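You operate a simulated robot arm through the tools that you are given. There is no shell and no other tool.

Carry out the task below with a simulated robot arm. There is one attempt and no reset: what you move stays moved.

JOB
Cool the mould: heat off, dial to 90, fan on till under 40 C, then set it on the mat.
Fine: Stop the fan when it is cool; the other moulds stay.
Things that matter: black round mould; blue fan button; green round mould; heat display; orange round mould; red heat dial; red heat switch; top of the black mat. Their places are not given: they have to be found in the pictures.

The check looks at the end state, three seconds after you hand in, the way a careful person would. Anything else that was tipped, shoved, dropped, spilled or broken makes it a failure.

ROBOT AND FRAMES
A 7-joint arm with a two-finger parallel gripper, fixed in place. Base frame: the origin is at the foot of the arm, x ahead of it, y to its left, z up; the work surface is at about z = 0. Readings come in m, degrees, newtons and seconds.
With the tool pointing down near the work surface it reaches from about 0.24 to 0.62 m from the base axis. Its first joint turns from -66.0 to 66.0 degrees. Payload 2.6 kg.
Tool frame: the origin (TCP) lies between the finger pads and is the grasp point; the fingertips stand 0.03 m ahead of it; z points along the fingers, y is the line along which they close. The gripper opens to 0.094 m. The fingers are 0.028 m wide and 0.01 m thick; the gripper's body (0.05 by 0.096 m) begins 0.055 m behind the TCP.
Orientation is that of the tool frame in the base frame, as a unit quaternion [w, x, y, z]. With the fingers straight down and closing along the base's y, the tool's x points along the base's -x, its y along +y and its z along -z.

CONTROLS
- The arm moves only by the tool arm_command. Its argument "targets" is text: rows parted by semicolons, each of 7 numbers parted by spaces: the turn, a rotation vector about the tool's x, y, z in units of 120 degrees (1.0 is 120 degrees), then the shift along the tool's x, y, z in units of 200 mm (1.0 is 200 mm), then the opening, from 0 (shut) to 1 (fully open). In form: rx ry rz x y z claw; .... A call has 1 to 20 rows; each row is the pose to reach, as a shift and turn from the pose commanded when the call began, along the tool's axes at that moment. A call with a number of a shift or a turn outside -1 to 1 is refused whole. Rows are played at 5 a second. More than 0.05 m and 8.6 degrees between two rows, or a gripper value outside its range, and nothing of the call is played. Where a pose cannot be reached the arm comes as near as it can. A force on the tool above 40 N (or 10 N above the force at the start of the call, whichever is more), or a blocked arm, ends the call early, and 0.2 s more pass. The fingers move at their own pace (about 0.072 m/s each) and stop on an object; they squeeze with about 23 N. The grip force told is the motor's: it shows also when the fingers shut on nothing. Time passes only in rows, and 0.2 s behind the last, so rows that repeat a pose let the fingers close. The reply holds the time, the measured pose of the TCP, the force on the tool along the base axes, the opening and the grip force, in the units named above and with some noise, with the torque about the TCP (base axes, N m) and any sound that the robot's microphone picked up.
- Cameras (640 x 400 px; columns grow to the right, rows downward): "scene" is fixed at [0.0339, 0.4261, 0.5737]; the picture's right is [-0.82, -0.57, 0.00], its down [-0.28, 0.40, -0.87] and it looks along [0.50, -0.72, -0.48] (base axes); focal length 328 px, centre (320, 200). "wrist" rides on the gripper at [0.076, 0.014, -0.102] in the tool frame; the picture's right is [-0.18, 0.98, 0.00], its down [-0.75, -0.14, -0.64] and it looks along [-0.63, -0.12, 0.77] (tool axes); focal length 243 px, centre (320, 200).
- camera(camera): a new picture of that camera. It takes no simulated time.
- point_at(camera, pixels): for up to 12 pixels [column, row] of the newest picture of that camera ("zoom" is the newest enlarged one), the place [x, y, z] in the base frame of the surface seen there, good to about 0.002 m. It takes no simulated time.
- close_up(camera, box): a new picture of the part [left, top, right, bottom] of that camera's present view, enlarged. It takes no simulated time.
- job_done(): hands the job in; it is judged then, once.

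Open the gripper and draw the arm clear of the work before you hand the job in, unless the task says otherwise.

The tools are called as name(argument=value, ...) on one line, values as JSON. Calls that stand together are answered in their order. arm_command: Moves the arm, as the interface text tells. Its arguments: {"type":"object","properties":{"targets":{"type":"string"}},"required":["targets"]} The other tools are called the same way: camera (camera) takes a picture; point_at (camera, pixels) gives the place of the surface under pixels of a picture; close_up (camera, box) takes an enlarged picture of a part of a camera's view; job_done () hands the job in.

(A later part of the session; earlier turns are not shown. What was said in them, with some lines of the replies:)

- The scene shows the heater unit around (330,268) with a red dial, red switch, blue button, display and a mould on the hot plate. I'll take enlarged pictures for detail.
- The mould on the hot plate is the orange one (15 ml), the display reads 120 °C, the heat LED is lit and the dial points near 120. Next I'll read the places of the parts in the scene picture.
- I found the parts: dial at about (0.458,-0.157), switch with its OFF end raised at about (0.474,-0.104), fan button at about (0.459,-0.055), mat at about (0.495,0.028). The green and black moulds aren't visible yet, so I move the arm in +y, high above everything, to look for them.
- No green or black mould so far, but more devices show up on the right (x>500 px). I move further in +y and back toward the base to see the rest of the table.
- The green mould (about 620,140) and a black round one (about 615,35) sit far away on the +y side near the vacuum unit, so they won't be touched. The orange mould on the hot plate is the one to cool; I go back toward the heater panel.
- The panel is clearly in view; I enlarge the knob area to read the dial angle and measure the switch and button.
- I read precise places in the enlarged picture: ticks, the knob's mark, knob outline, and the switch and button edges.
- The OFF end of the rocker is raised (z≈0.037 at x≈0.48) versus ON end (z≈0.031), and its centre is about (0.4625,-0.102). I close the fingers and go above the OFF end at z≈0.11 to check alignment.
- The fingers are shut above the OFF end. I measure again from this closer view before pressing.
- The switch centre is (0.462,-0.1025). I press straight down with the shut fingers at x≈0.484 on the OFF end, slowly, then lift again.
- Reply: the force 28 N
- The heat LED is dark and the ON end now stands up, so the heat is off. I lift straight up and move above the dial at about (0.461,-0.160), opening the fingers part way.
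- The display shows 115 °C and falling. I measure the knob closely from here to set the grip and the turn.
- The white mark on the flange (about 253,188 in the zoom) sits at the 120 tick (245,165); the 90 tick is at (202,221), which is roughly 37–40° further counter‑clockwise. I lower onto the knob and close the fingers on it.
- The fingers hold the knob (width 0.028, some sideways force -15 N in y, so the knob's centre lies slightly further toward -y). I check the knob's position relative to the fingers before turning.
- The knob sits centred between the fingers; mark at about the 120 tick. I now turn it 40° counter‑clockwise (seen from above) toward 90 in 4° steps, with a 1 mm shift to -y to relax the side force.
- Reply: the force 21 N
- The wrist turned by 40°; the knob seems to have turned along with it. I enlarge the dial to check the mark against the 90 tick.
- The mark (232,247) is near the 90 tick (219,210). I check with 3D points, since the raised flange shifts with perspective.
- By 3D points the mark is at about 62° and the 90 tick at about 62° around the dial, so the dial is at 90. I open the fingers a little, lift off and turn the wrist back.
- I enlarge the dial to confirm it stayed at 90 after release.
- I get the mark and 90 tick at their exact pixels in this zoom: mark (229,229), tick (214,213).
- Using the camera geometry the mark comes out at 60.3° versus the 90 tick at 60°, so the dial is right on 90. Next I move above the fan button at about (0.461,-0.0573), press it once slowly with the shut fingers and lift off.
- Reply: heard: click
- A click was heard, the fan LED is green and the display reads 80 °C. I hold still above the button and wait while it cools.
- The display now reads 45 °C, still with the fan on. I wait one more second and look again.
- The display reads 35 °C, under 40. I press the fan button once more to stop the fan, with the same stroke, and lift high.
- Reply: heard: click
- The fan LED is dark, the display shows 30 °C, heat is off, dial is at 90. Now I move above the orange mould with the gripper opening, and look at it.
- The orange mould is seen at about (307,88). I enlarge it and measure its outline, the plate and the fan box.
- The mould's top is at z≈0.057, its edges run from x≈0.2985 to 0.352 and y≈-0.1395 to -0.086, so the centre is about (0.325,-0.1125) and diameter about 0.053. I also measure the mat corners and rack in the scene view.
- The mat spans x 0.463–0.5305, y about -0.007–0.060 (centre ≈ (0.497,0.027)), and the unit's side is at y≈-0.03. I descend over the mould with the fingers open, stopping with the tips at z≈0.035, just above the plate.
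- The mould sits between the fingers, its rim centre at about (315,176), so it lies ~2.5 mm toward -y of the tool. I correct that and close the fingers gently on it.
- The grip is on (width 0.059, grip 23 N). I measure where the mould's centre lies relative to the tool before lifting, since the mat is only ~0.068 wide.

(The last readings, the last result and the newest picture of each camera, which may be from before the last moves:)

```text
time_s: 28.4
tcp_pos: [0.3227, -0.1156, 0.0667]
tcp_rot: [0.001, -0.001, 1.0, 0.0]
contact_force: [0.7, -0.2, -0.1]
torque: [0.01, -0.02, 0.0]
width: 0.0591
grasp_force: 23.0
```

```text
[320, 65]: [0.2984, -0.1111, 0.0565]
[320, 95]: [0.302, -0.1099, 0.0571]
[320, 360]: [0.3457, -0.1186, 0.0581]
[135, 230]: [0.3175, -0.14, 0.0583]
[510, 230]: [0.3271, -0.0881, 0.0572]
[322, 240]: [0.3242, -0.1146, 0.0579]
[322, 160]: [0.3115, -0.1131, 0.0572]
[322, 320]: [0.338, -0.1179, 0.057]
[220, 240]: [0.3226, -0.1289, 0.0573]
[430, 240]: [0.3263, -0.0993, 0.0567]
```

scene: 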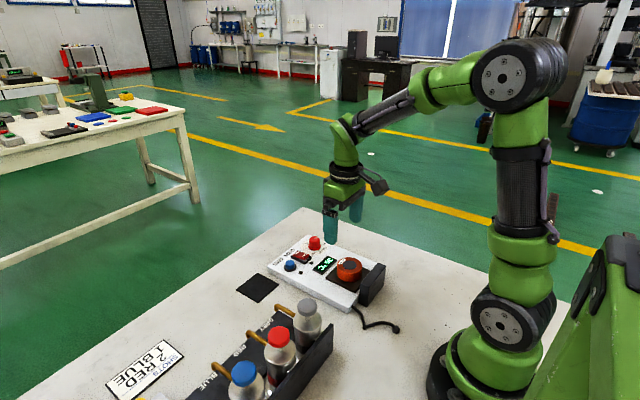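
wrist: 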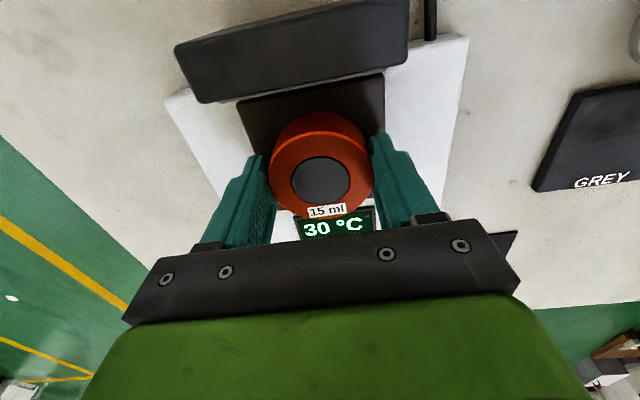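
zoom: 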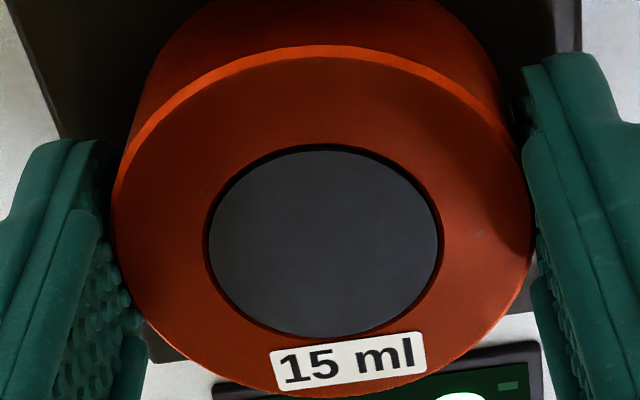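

The mould's centre is within ~1 mm of the tool axis. I lift it straight up, keeping it level, and check that it is held.

arm_command(targets="0 0 0 0 0 -0.05 0; 0 0 0 0 0 -0.15 0; 0 0 0 0 0 -0.3 0; 0 0 0 0 0 -0.45 0; 0 0 0 0 0 -0.55 0; 0 0 0 0 0 -0.55 0")

camera(camera="scene")

camera(camera="wrist")

```text
time_s: 29.8
tcp_pos: [0.3193, -0.1141, 0.174]
tcp_rot: [0.0, 0.0, 1.0, 0.001]
contact_force: [0.0, -0.1, -1.1]
torque: [0.02, 0.0, -0.01]
width: 0.0592
grasp_force: 23.1
```

```text
taken
```

scene: 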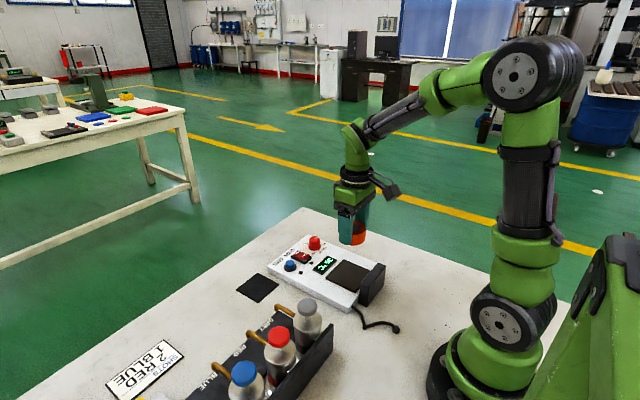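

```text
taken
```

wrist: 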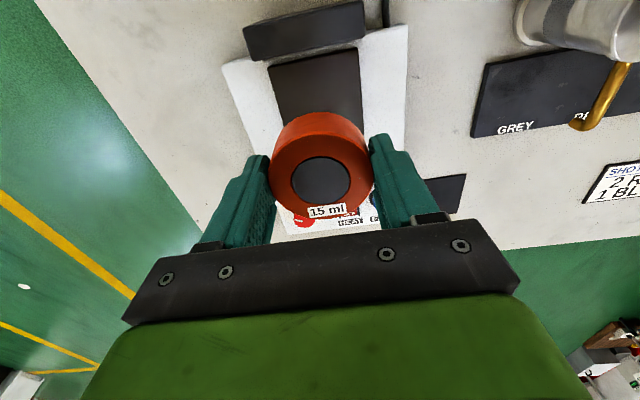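

The mould is held level and clear of the plate. I carry it at this height to above the mat centre, about (0.497,0.0255).

arm_command(targets="0 0 0 -0.12 0.1 0 0; 0 0 0 -0.27 0.22 0 0; 0 0 0 -0.42 0.34 0 0; 0 0 0 -0.57 0.46 0 0; 0 0 0 -0.72 0.58 0 0; 0 0 0 -0.83 0.67 0 0; 0 0 0 -0.873 0.7075 0 0; 0 0 0 -0.873 0.7075 0.15 0; 0 0 0 -0.873 0.7075 0.3 0; 0 0 0 -0.873 0.7075 0.3 0")

camera(camera="wrist")

close_up(camera="scene", box=[180, 220, 340, 320])

```text
time_s: 32.0
tcp_pos: [0.5009, 0.0284, 0.1145]
tcp_rot: [0.0, 0.0, 1.0, 0.0]
contact_force: [-0.5, 0.5, -0.7]
torque: [0.03, -0.05, -0.02]
width: 0.0588
grasp_force: 23.3
```

```text
taken
```

wrist: 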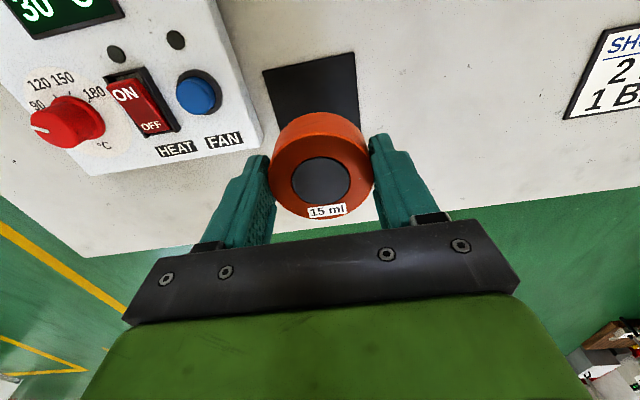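

```text
4.00 times, centred on (260, 270) of scene
```

zoom: 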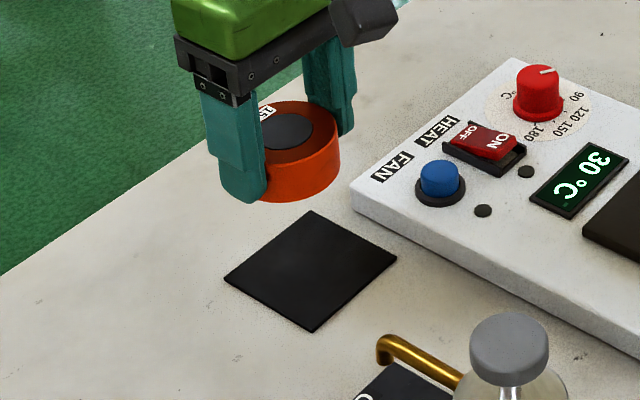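

The mould hangs above the mat. I measure the mat's corners in both pictures again to get its centre accurately.

point_at(camera="zoom", pixels=[[310, 215], [230, 278], [313, 327], [390, 258], [310, 213], [228, 278], [313, 329], [392, 258], [268, 246], [352, 235], [270, 303], [352, 293]])

point_at(camera="wrist", pixels=[[265, 72], [354, 54], [270, 95], [356, 85], [310, 62], [273, 118], [358, 110], [360, 120]])

close_up(camera="wrist", box=[224, 30, 416, 150])

```text
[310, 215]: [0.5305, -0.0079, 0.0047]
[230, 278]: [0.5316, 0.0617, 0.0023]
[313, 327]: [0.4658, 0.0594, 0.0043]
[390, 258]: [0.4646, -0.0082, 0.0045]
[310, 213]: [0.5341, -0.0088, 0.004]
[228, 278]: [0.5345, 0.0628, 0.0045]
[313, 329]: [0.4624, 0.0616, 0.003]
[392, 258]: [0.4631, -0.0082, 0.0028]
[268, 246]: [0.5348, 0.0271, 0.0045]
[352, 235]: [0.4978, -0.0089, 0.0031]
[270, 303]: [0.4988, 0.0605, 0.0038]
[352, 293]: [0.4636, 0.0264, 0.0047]
```

```text
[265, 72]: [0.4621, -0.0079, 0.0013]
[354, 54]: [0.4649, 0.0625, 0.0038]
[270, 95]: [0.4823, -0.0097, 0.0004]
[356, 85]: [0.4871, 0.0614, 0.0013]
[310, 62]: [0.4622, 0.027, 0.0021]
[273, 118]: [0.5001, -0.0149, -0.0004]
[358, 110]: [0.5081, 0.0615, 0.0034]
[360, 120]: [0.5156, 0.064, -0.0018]
```

```text
3.33 times, centred on (320, 90) of wrist
```

zoom: 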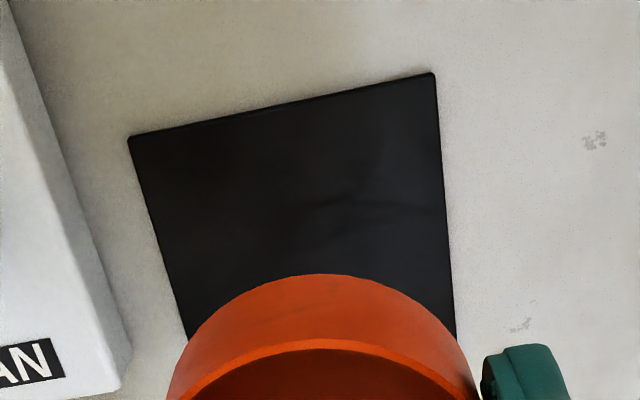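

The mat spans x 0.462–0.535 and y -0.0085–0.062, so its centre is about (0.4985,0.0267) and its top z≈0.0035. Now I measure the held mould in the same frame.

point_at(camera="wrist", pixels=[[321, 180], [300, 180], [342, 180], [321, 162], [321, 199], [321, 135], [321, 205], [275, 178], [366, 178], [321, 150]])

close_up(camera="wrist", box=[240, 120, 400, 220])

```text
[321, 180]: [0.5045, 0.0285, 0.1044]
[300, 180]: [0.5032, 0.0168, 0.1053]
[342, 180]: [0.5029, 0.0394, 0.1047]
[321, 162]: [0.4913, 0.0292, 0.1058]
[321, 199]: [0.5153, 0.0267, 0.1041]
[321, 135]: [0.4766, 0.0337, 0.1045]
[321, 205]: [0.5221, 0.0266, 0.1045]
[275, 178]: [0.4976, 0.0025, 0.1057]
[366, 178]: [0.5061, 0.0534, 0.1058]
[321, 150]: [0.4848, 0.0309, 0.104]
```

```text
4.00 times, centred on (320, 170) of wrist
```

zoom: 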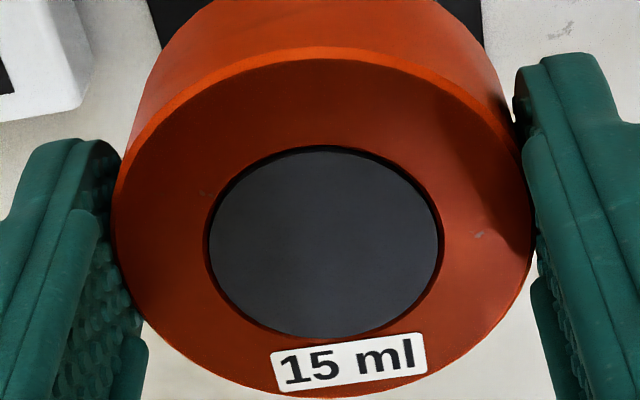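

By the camera the mould's centre is near (0.503,0.0285), a few mm beyond the mat's centre in +x. I hold still for a moment to get a settled reading.

arm_command(targets="0 0 0 0 0 0 0; 0 0 0 0 0 0 0; 0 0 0 0 0 0 0")

arm_command(targets="0 0 0 0 0 0 0; 0 0 0 0 0 0 0")

camera(camera="wrist")

point_at(camera="wrist", pixels=[[321, 180], [321, 181], [322, 180], [320, 181], [310, 180], [332, 180], [321, 170], [321, 190], [265, 72], [354, 54], [310, 63], [356, 85]])

```text
time_s: 32.8
tcp_pos: [0.501, 0.0279, 0.1132]
tcp_rot: [0.0, 0.001, 1.0, 0.0]
contact_force: [0.4, -0.3, -0.7]
torque: [-0.01, 0.02, 0.02]
width: 0.0589
grasp_force: 22.6
```

```text
time_s: 33.4
tcp_pos: [0.5007, 0.0271, 0.1137]
tcp_rot: [0.0, 0.0, 1.0, 0.0]
contact_force: [0.5, 0.0, -1.4]
torque: [-0.02, 0.04, 0.0]
width: 0.0588
grasp_force: 23.1
```

```text
taken
```

wrist: 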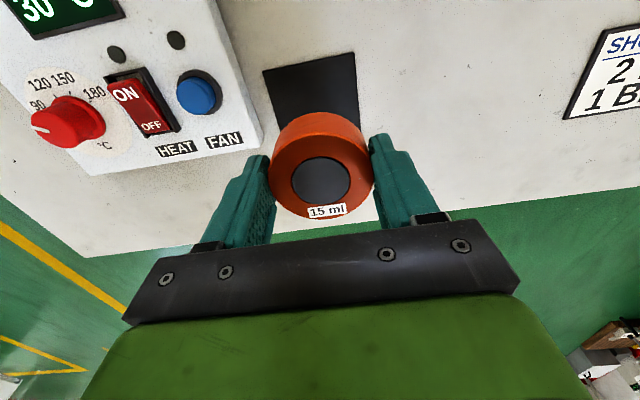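

```text
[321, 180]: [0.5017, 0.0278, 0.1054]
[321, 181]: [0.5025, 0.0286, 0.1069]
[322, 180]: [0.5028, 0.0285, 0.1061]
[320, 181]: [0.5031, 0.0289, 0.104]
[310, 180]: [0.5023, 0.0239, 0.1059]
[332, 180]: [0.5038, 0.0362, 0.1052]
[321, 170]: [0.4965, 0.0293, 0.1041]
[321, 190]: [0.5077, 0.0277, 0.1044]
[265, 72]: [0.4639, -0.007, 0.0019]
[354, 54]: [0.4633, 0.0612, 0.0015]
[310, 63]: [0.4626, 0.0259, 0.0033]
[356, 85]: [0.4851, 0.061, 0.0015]
```

The settled tool position is (0.5009,0.0278,0.1138) and the mould centre about (0.502,0.028). I shift -3.5 mm in x and -1.3 mm in y and lower to about 5 mm above the mat.

arm_command(targets="0 0 0 0.0175 -0.0065 0 0; 0 0 0 0.0175 -0.0065 0.1 0; 0 0 0 0.0175 -0.0065 0.2 0; 0 0 0 0.0175 -0.0065 0.28 0; 0 0 0 0.0175 -0.0065 0.32 0; 0 0 0 0.0175 -0.0065 0.34 0; 0 0 0 0.0175 -0.0065 0.34 0; 0 0 0 0.0175 -0.0065 0.34 0")

camera(camera="wrist")

close_up(camera="scene", box=[180, 220, 340, 320])

```text
time_s: 35.2
tcp_pos: [0.4945, 0.025, 0.048]
tcp_rot: [0.0, -0.001, 1.0, 0.0]
contact_force: [-0.7, 0.4, -2.1]
torque: [-0.03, -0.01, 0.01]
width: 0.0589
grasp_force: 22.9
```

```text
taken
```

wrist: 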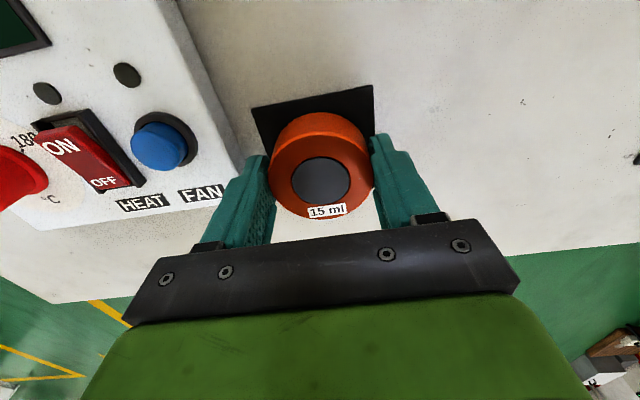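

```text
4.00 times, centred on (260, 270) of scene
```

zoom: 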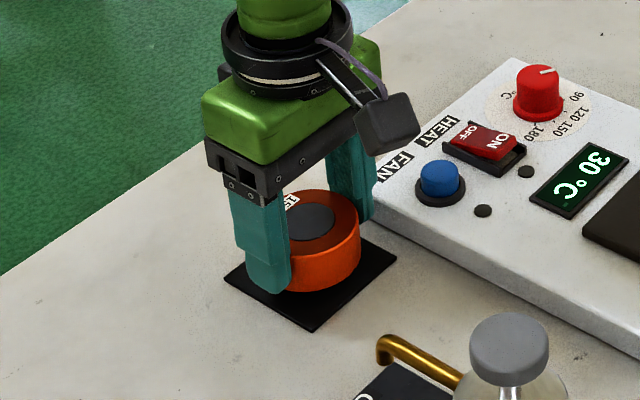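

The mould is now just above the mat; the tool reads (0.4945,0.025). I measure the mould top and the mat edges in this view.

point_at(camera="wrist", pixels=[[321, 180], [321, 181], [322, 180], [320, 181], [321, 170], [321, 190], [253, 109], [372, 87], [312, 99], [260, 130], [374, 110], [264, 148]])

point_at(camera="zoom", pixels=[[230, 278], [313, 327], [390, 258], [268, 305], [352, 293], [310, 222], [360, 250], [288, 240], [325, 195], [298, 285], [330, 285], [355, 262]])

close_up(camera="wrist", box=[232, 80, 408, 190])

```text
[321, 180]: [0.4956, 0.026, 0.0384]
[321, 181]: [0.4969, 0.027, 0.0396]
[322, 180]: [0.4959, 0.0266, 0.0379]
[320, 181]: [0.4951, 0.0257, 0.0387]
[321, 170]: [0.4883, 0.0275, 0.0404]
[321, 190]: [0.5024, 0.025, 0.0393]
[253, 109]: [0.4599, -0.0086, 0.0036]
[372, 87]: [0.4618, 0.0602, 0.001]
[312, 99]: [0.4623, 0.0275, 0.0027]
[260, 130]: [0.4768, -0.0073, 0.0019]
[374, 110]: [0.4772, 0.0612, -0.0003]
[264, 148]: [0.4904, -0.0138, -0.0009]
```

```text
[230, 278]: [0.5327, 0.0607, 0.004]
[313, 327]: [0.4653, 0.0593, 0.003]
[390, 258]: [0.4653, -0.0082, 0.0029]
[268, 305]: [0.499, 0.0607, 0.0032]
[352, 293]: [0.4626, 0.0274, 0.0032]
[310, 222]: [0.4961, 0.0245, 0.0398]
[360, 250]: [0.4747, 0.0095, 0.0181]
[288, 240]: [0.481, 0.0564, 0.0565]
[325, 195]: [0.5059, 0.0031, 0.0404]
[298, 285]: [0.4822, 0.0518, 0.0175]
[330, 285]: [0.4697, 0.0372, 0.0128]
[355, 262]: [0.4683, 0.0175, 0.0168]
```

```text
3.64 times, centred on (320, 135) of wrist
```

zoom: 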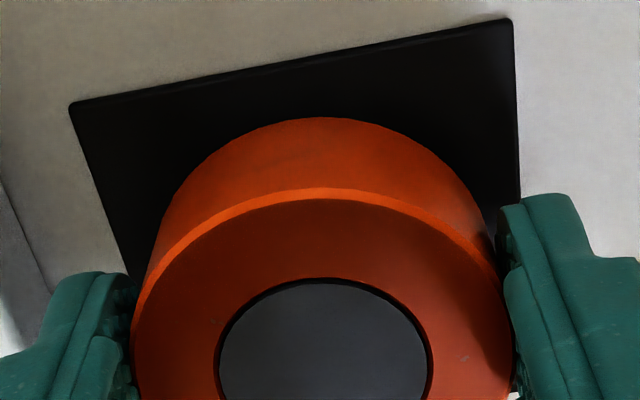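

The mould's centre is (0.496,0.0263) against the mat centre (0.4985,0.0263), and its underside is ~7–8 mm above the mat. I shift +2 mm in x and lower in small steps.

arm_command(targets="0 0 0 -0.01 0 0 0; 0 0 0 -0.01 0 0.01 0; 0 0 0 -0.01 0 0.02 0; 0 0 0 -0.01 0 0.025 0; 0 0 0 -0.01 0 0.03 0; 0 0 0 -0.01 0 0.03 0")

close_up(camera="scene", box=[220, 250, 300, 300])

```text
time_s: 36.6
tcp_pos: [0.495, 0.0248, 0.0406]
tcp_rot: [0.001, 0.001, 1.0, -0.001]
contact_force: [-0.8, -0.5, -2.2]
torque: [-0.02, 0.0, -0.01]
width: 0.059
grasp_force: 22.8
```

```text
8.00 times, centred on (260, 275) of scene
```

zoom: 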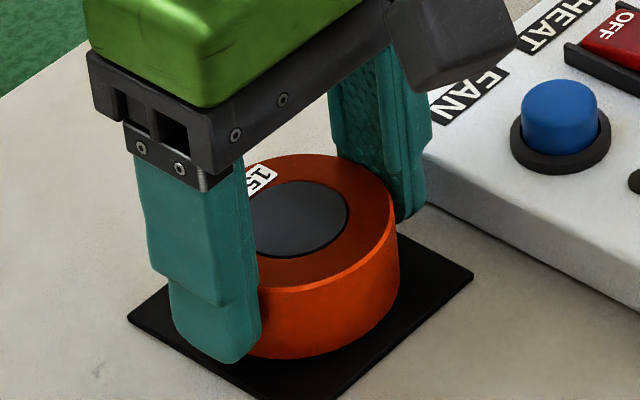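

There's no contact force yet (z ≈ -2 N, the mould's weight), with the underside nearly at the mat. I lower by another 1.5 mm in fine steps.

arm_command(targets="0 0 0 0 0 0.0025 0; 0 0 0 0 0 0.005 0; 0 0 0 0 0 0.0075 0; 0 0 0 0 0 0.0075 0")

point_at(camera="scene", pixels=[[258, 277], [262, 275], [257, 276]])

```text
time_s: 37.6
tcp_pos: [0.4954, 0.0239, 0.0398]
tcp_rot: [0.0, 0.0, 1.0, 0.0]
contact_force: [0.6, 0.2, -1.6]
torque: [0.04, -0.01, 0.0]
width: 0.059
grasp_force: 22.8
```

```text
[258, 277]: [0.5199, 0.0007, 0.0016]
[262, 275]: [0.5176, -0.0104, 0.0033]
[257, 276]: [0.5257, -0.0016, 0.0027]
```

Still no contact (z force -1.6 N). I keep lowering in half-millimetre steps.

arm_command(targets="0 0 0 0 0 0.0025 0; 0 0 0 0 0 0.005 0; 0 0 0 0 0 0.0075 0; 0 0 0 0 0 0.0075 0")

```text
time_s: 38.6
tcp_pos: [0.4946, 0.0256, 0.0394]
tcp_rot: [0.001, 0.0, 1.0, 0.0]
contact_force: [-8.7, -1.5, 10.3]
torque: [-0.08, 0.19, -0.04]
width: 0.0589
grasp_force: 22.7
```

Contact: +10 N upward, so the mould stands on the mat. I open the fingers just ~4 mm each side (the unit's side wall is close), then lift straight up.

arm_command(targets="0 0 0 0 0 0 0.64; 0 0 0 0 0 0 0.68; 0 0 0 0 0 0 0.72; 0 0 0 0 0 0 0.72")

camera(camera="wrist")

close_up(camera="scene", box=[220, 250, 300, 300])

```text
time_s: 39.6
tcp_pos: [0.495, 0.0262, 0.0393]
tcp_rot: [0.0, 0.001, 1.0, 0.0]
contact_force: [-0.4, -0.7, -0.5]
torque: [-0.03, -0.02, -0.01]
width: 0.0675
grasp_force: 0.1
```

```text
taken
```

wrist: 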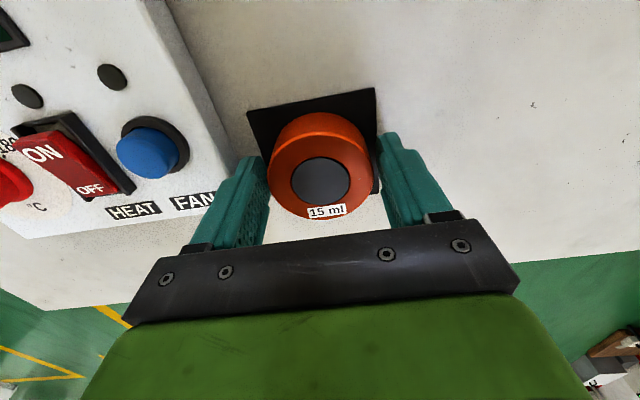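

```text
8.00 times, centred on (260, 275) of scene
```

zoom: 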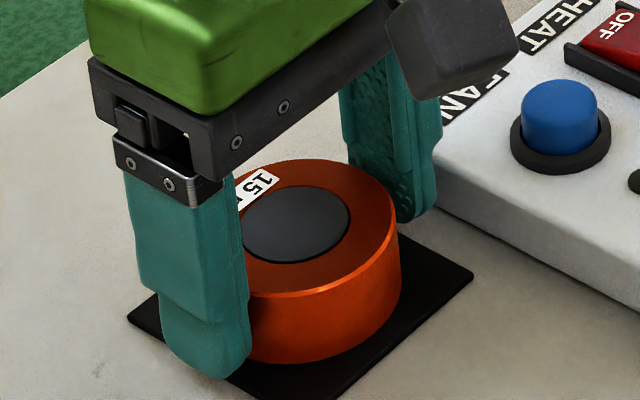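

The mould is free and stands flat on the mat, with clear gaps to both fingers. I lift straight up and away.

arm_command(targets="0 0 0 0 0 -0.03 0.72; 0 0 0 0 0 -0.1 0.72; 0 0 0 0 0 -0.25 0.72; 0 0 0 0 0 -0.45 0.72; 0 0 0 0 0 -0.65 0.72; 0 0 0 0 0 -0.85 0.85; 0 0 0 0 0 -1.0 1; 0 0 0 0 0 -1.0 1")

camera(camera="wrist")

camera(camera="scene")

close_up(camera="scene", box=[220, 220, 380, 320])

```text
time_s: 41.4
tcp_pos: [0.4953, 0.0265, 0.2387]
tcp_rot: [-0.001, 0.001, 1.0, 0.0]
contact_force: [-0.1, 0.0, 0.0]
torque: [-0.02, -0.02, 0.01]
width: 0.0942
grasp_force: 0.0
```

```text
taken
```

wrist: 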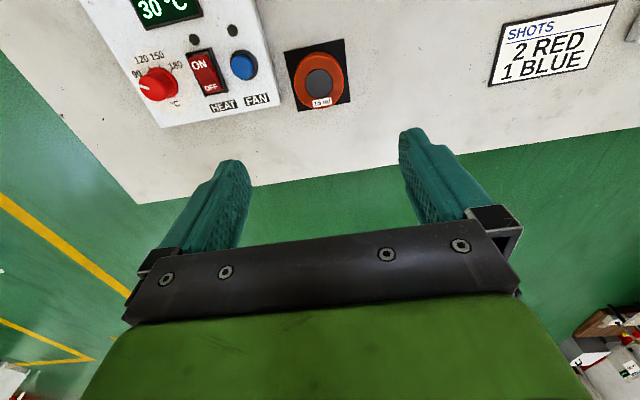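

```text
taken
```

scene: 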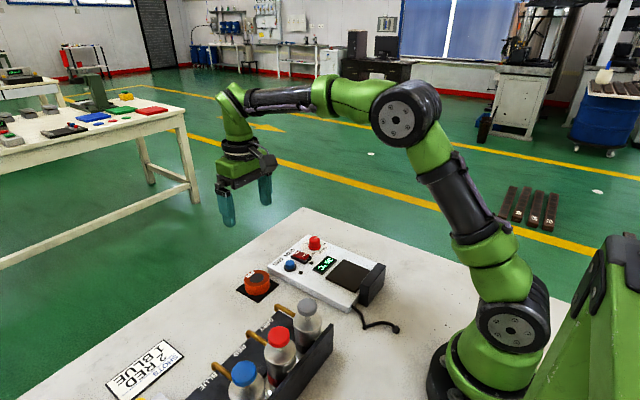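

```text
4.00 times, centred on (300, 270) of scene
```

zoom: 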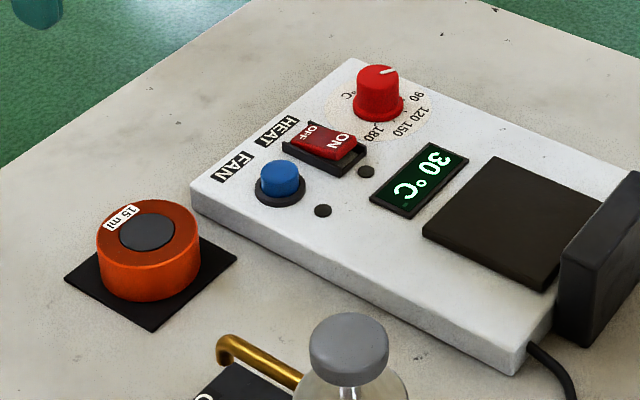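

The mould stands on the mat, both LEDs are dark and the display reads 30 °C. I take one last enlarged look at the dial, switch and mould before handing in.

close_up(camera="wrist", box=[120, 10, 360, 160])

```text
2.67 times, centred on (240, 85) of wrist
```

zoom: 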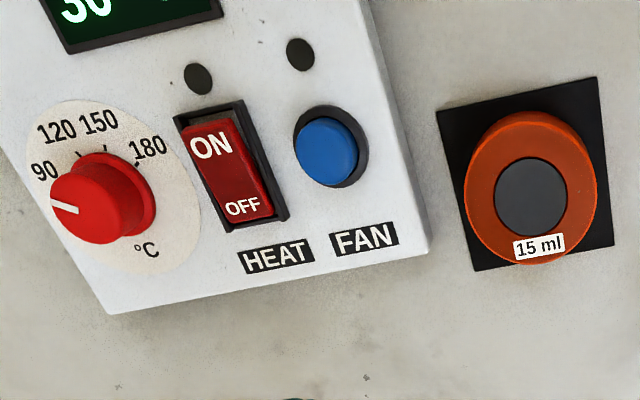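

The heat switch is at OFF, the dial points to 90, the fan LED is dark, and the orange mould sits fully on the mat. The gripper is open and the arm is clear, so I hand the job in.

job_done()

```text
The job is handed in.
```

The orange 15 ml mould, the one on the hot plate, is cooled and standing flat on the black mat. The job is handed in; no result came back from the check.

- **Heat:** the switch is at OFF and its LED is dark.
- **Dial:** it points to 90. I measured the mark within about a degree of the 90 tick.
- **Fan:** I stopped it when the display read 35 °C. The display read 30 °C at the last look, and the fan LED is dark.
- **Other moulds:** the green and black ones, over by the vacuum unit, were not touched.

The gripper is open and the arm is lifted clear of the work. Nothing was knocked or shoved in the pictures I took.
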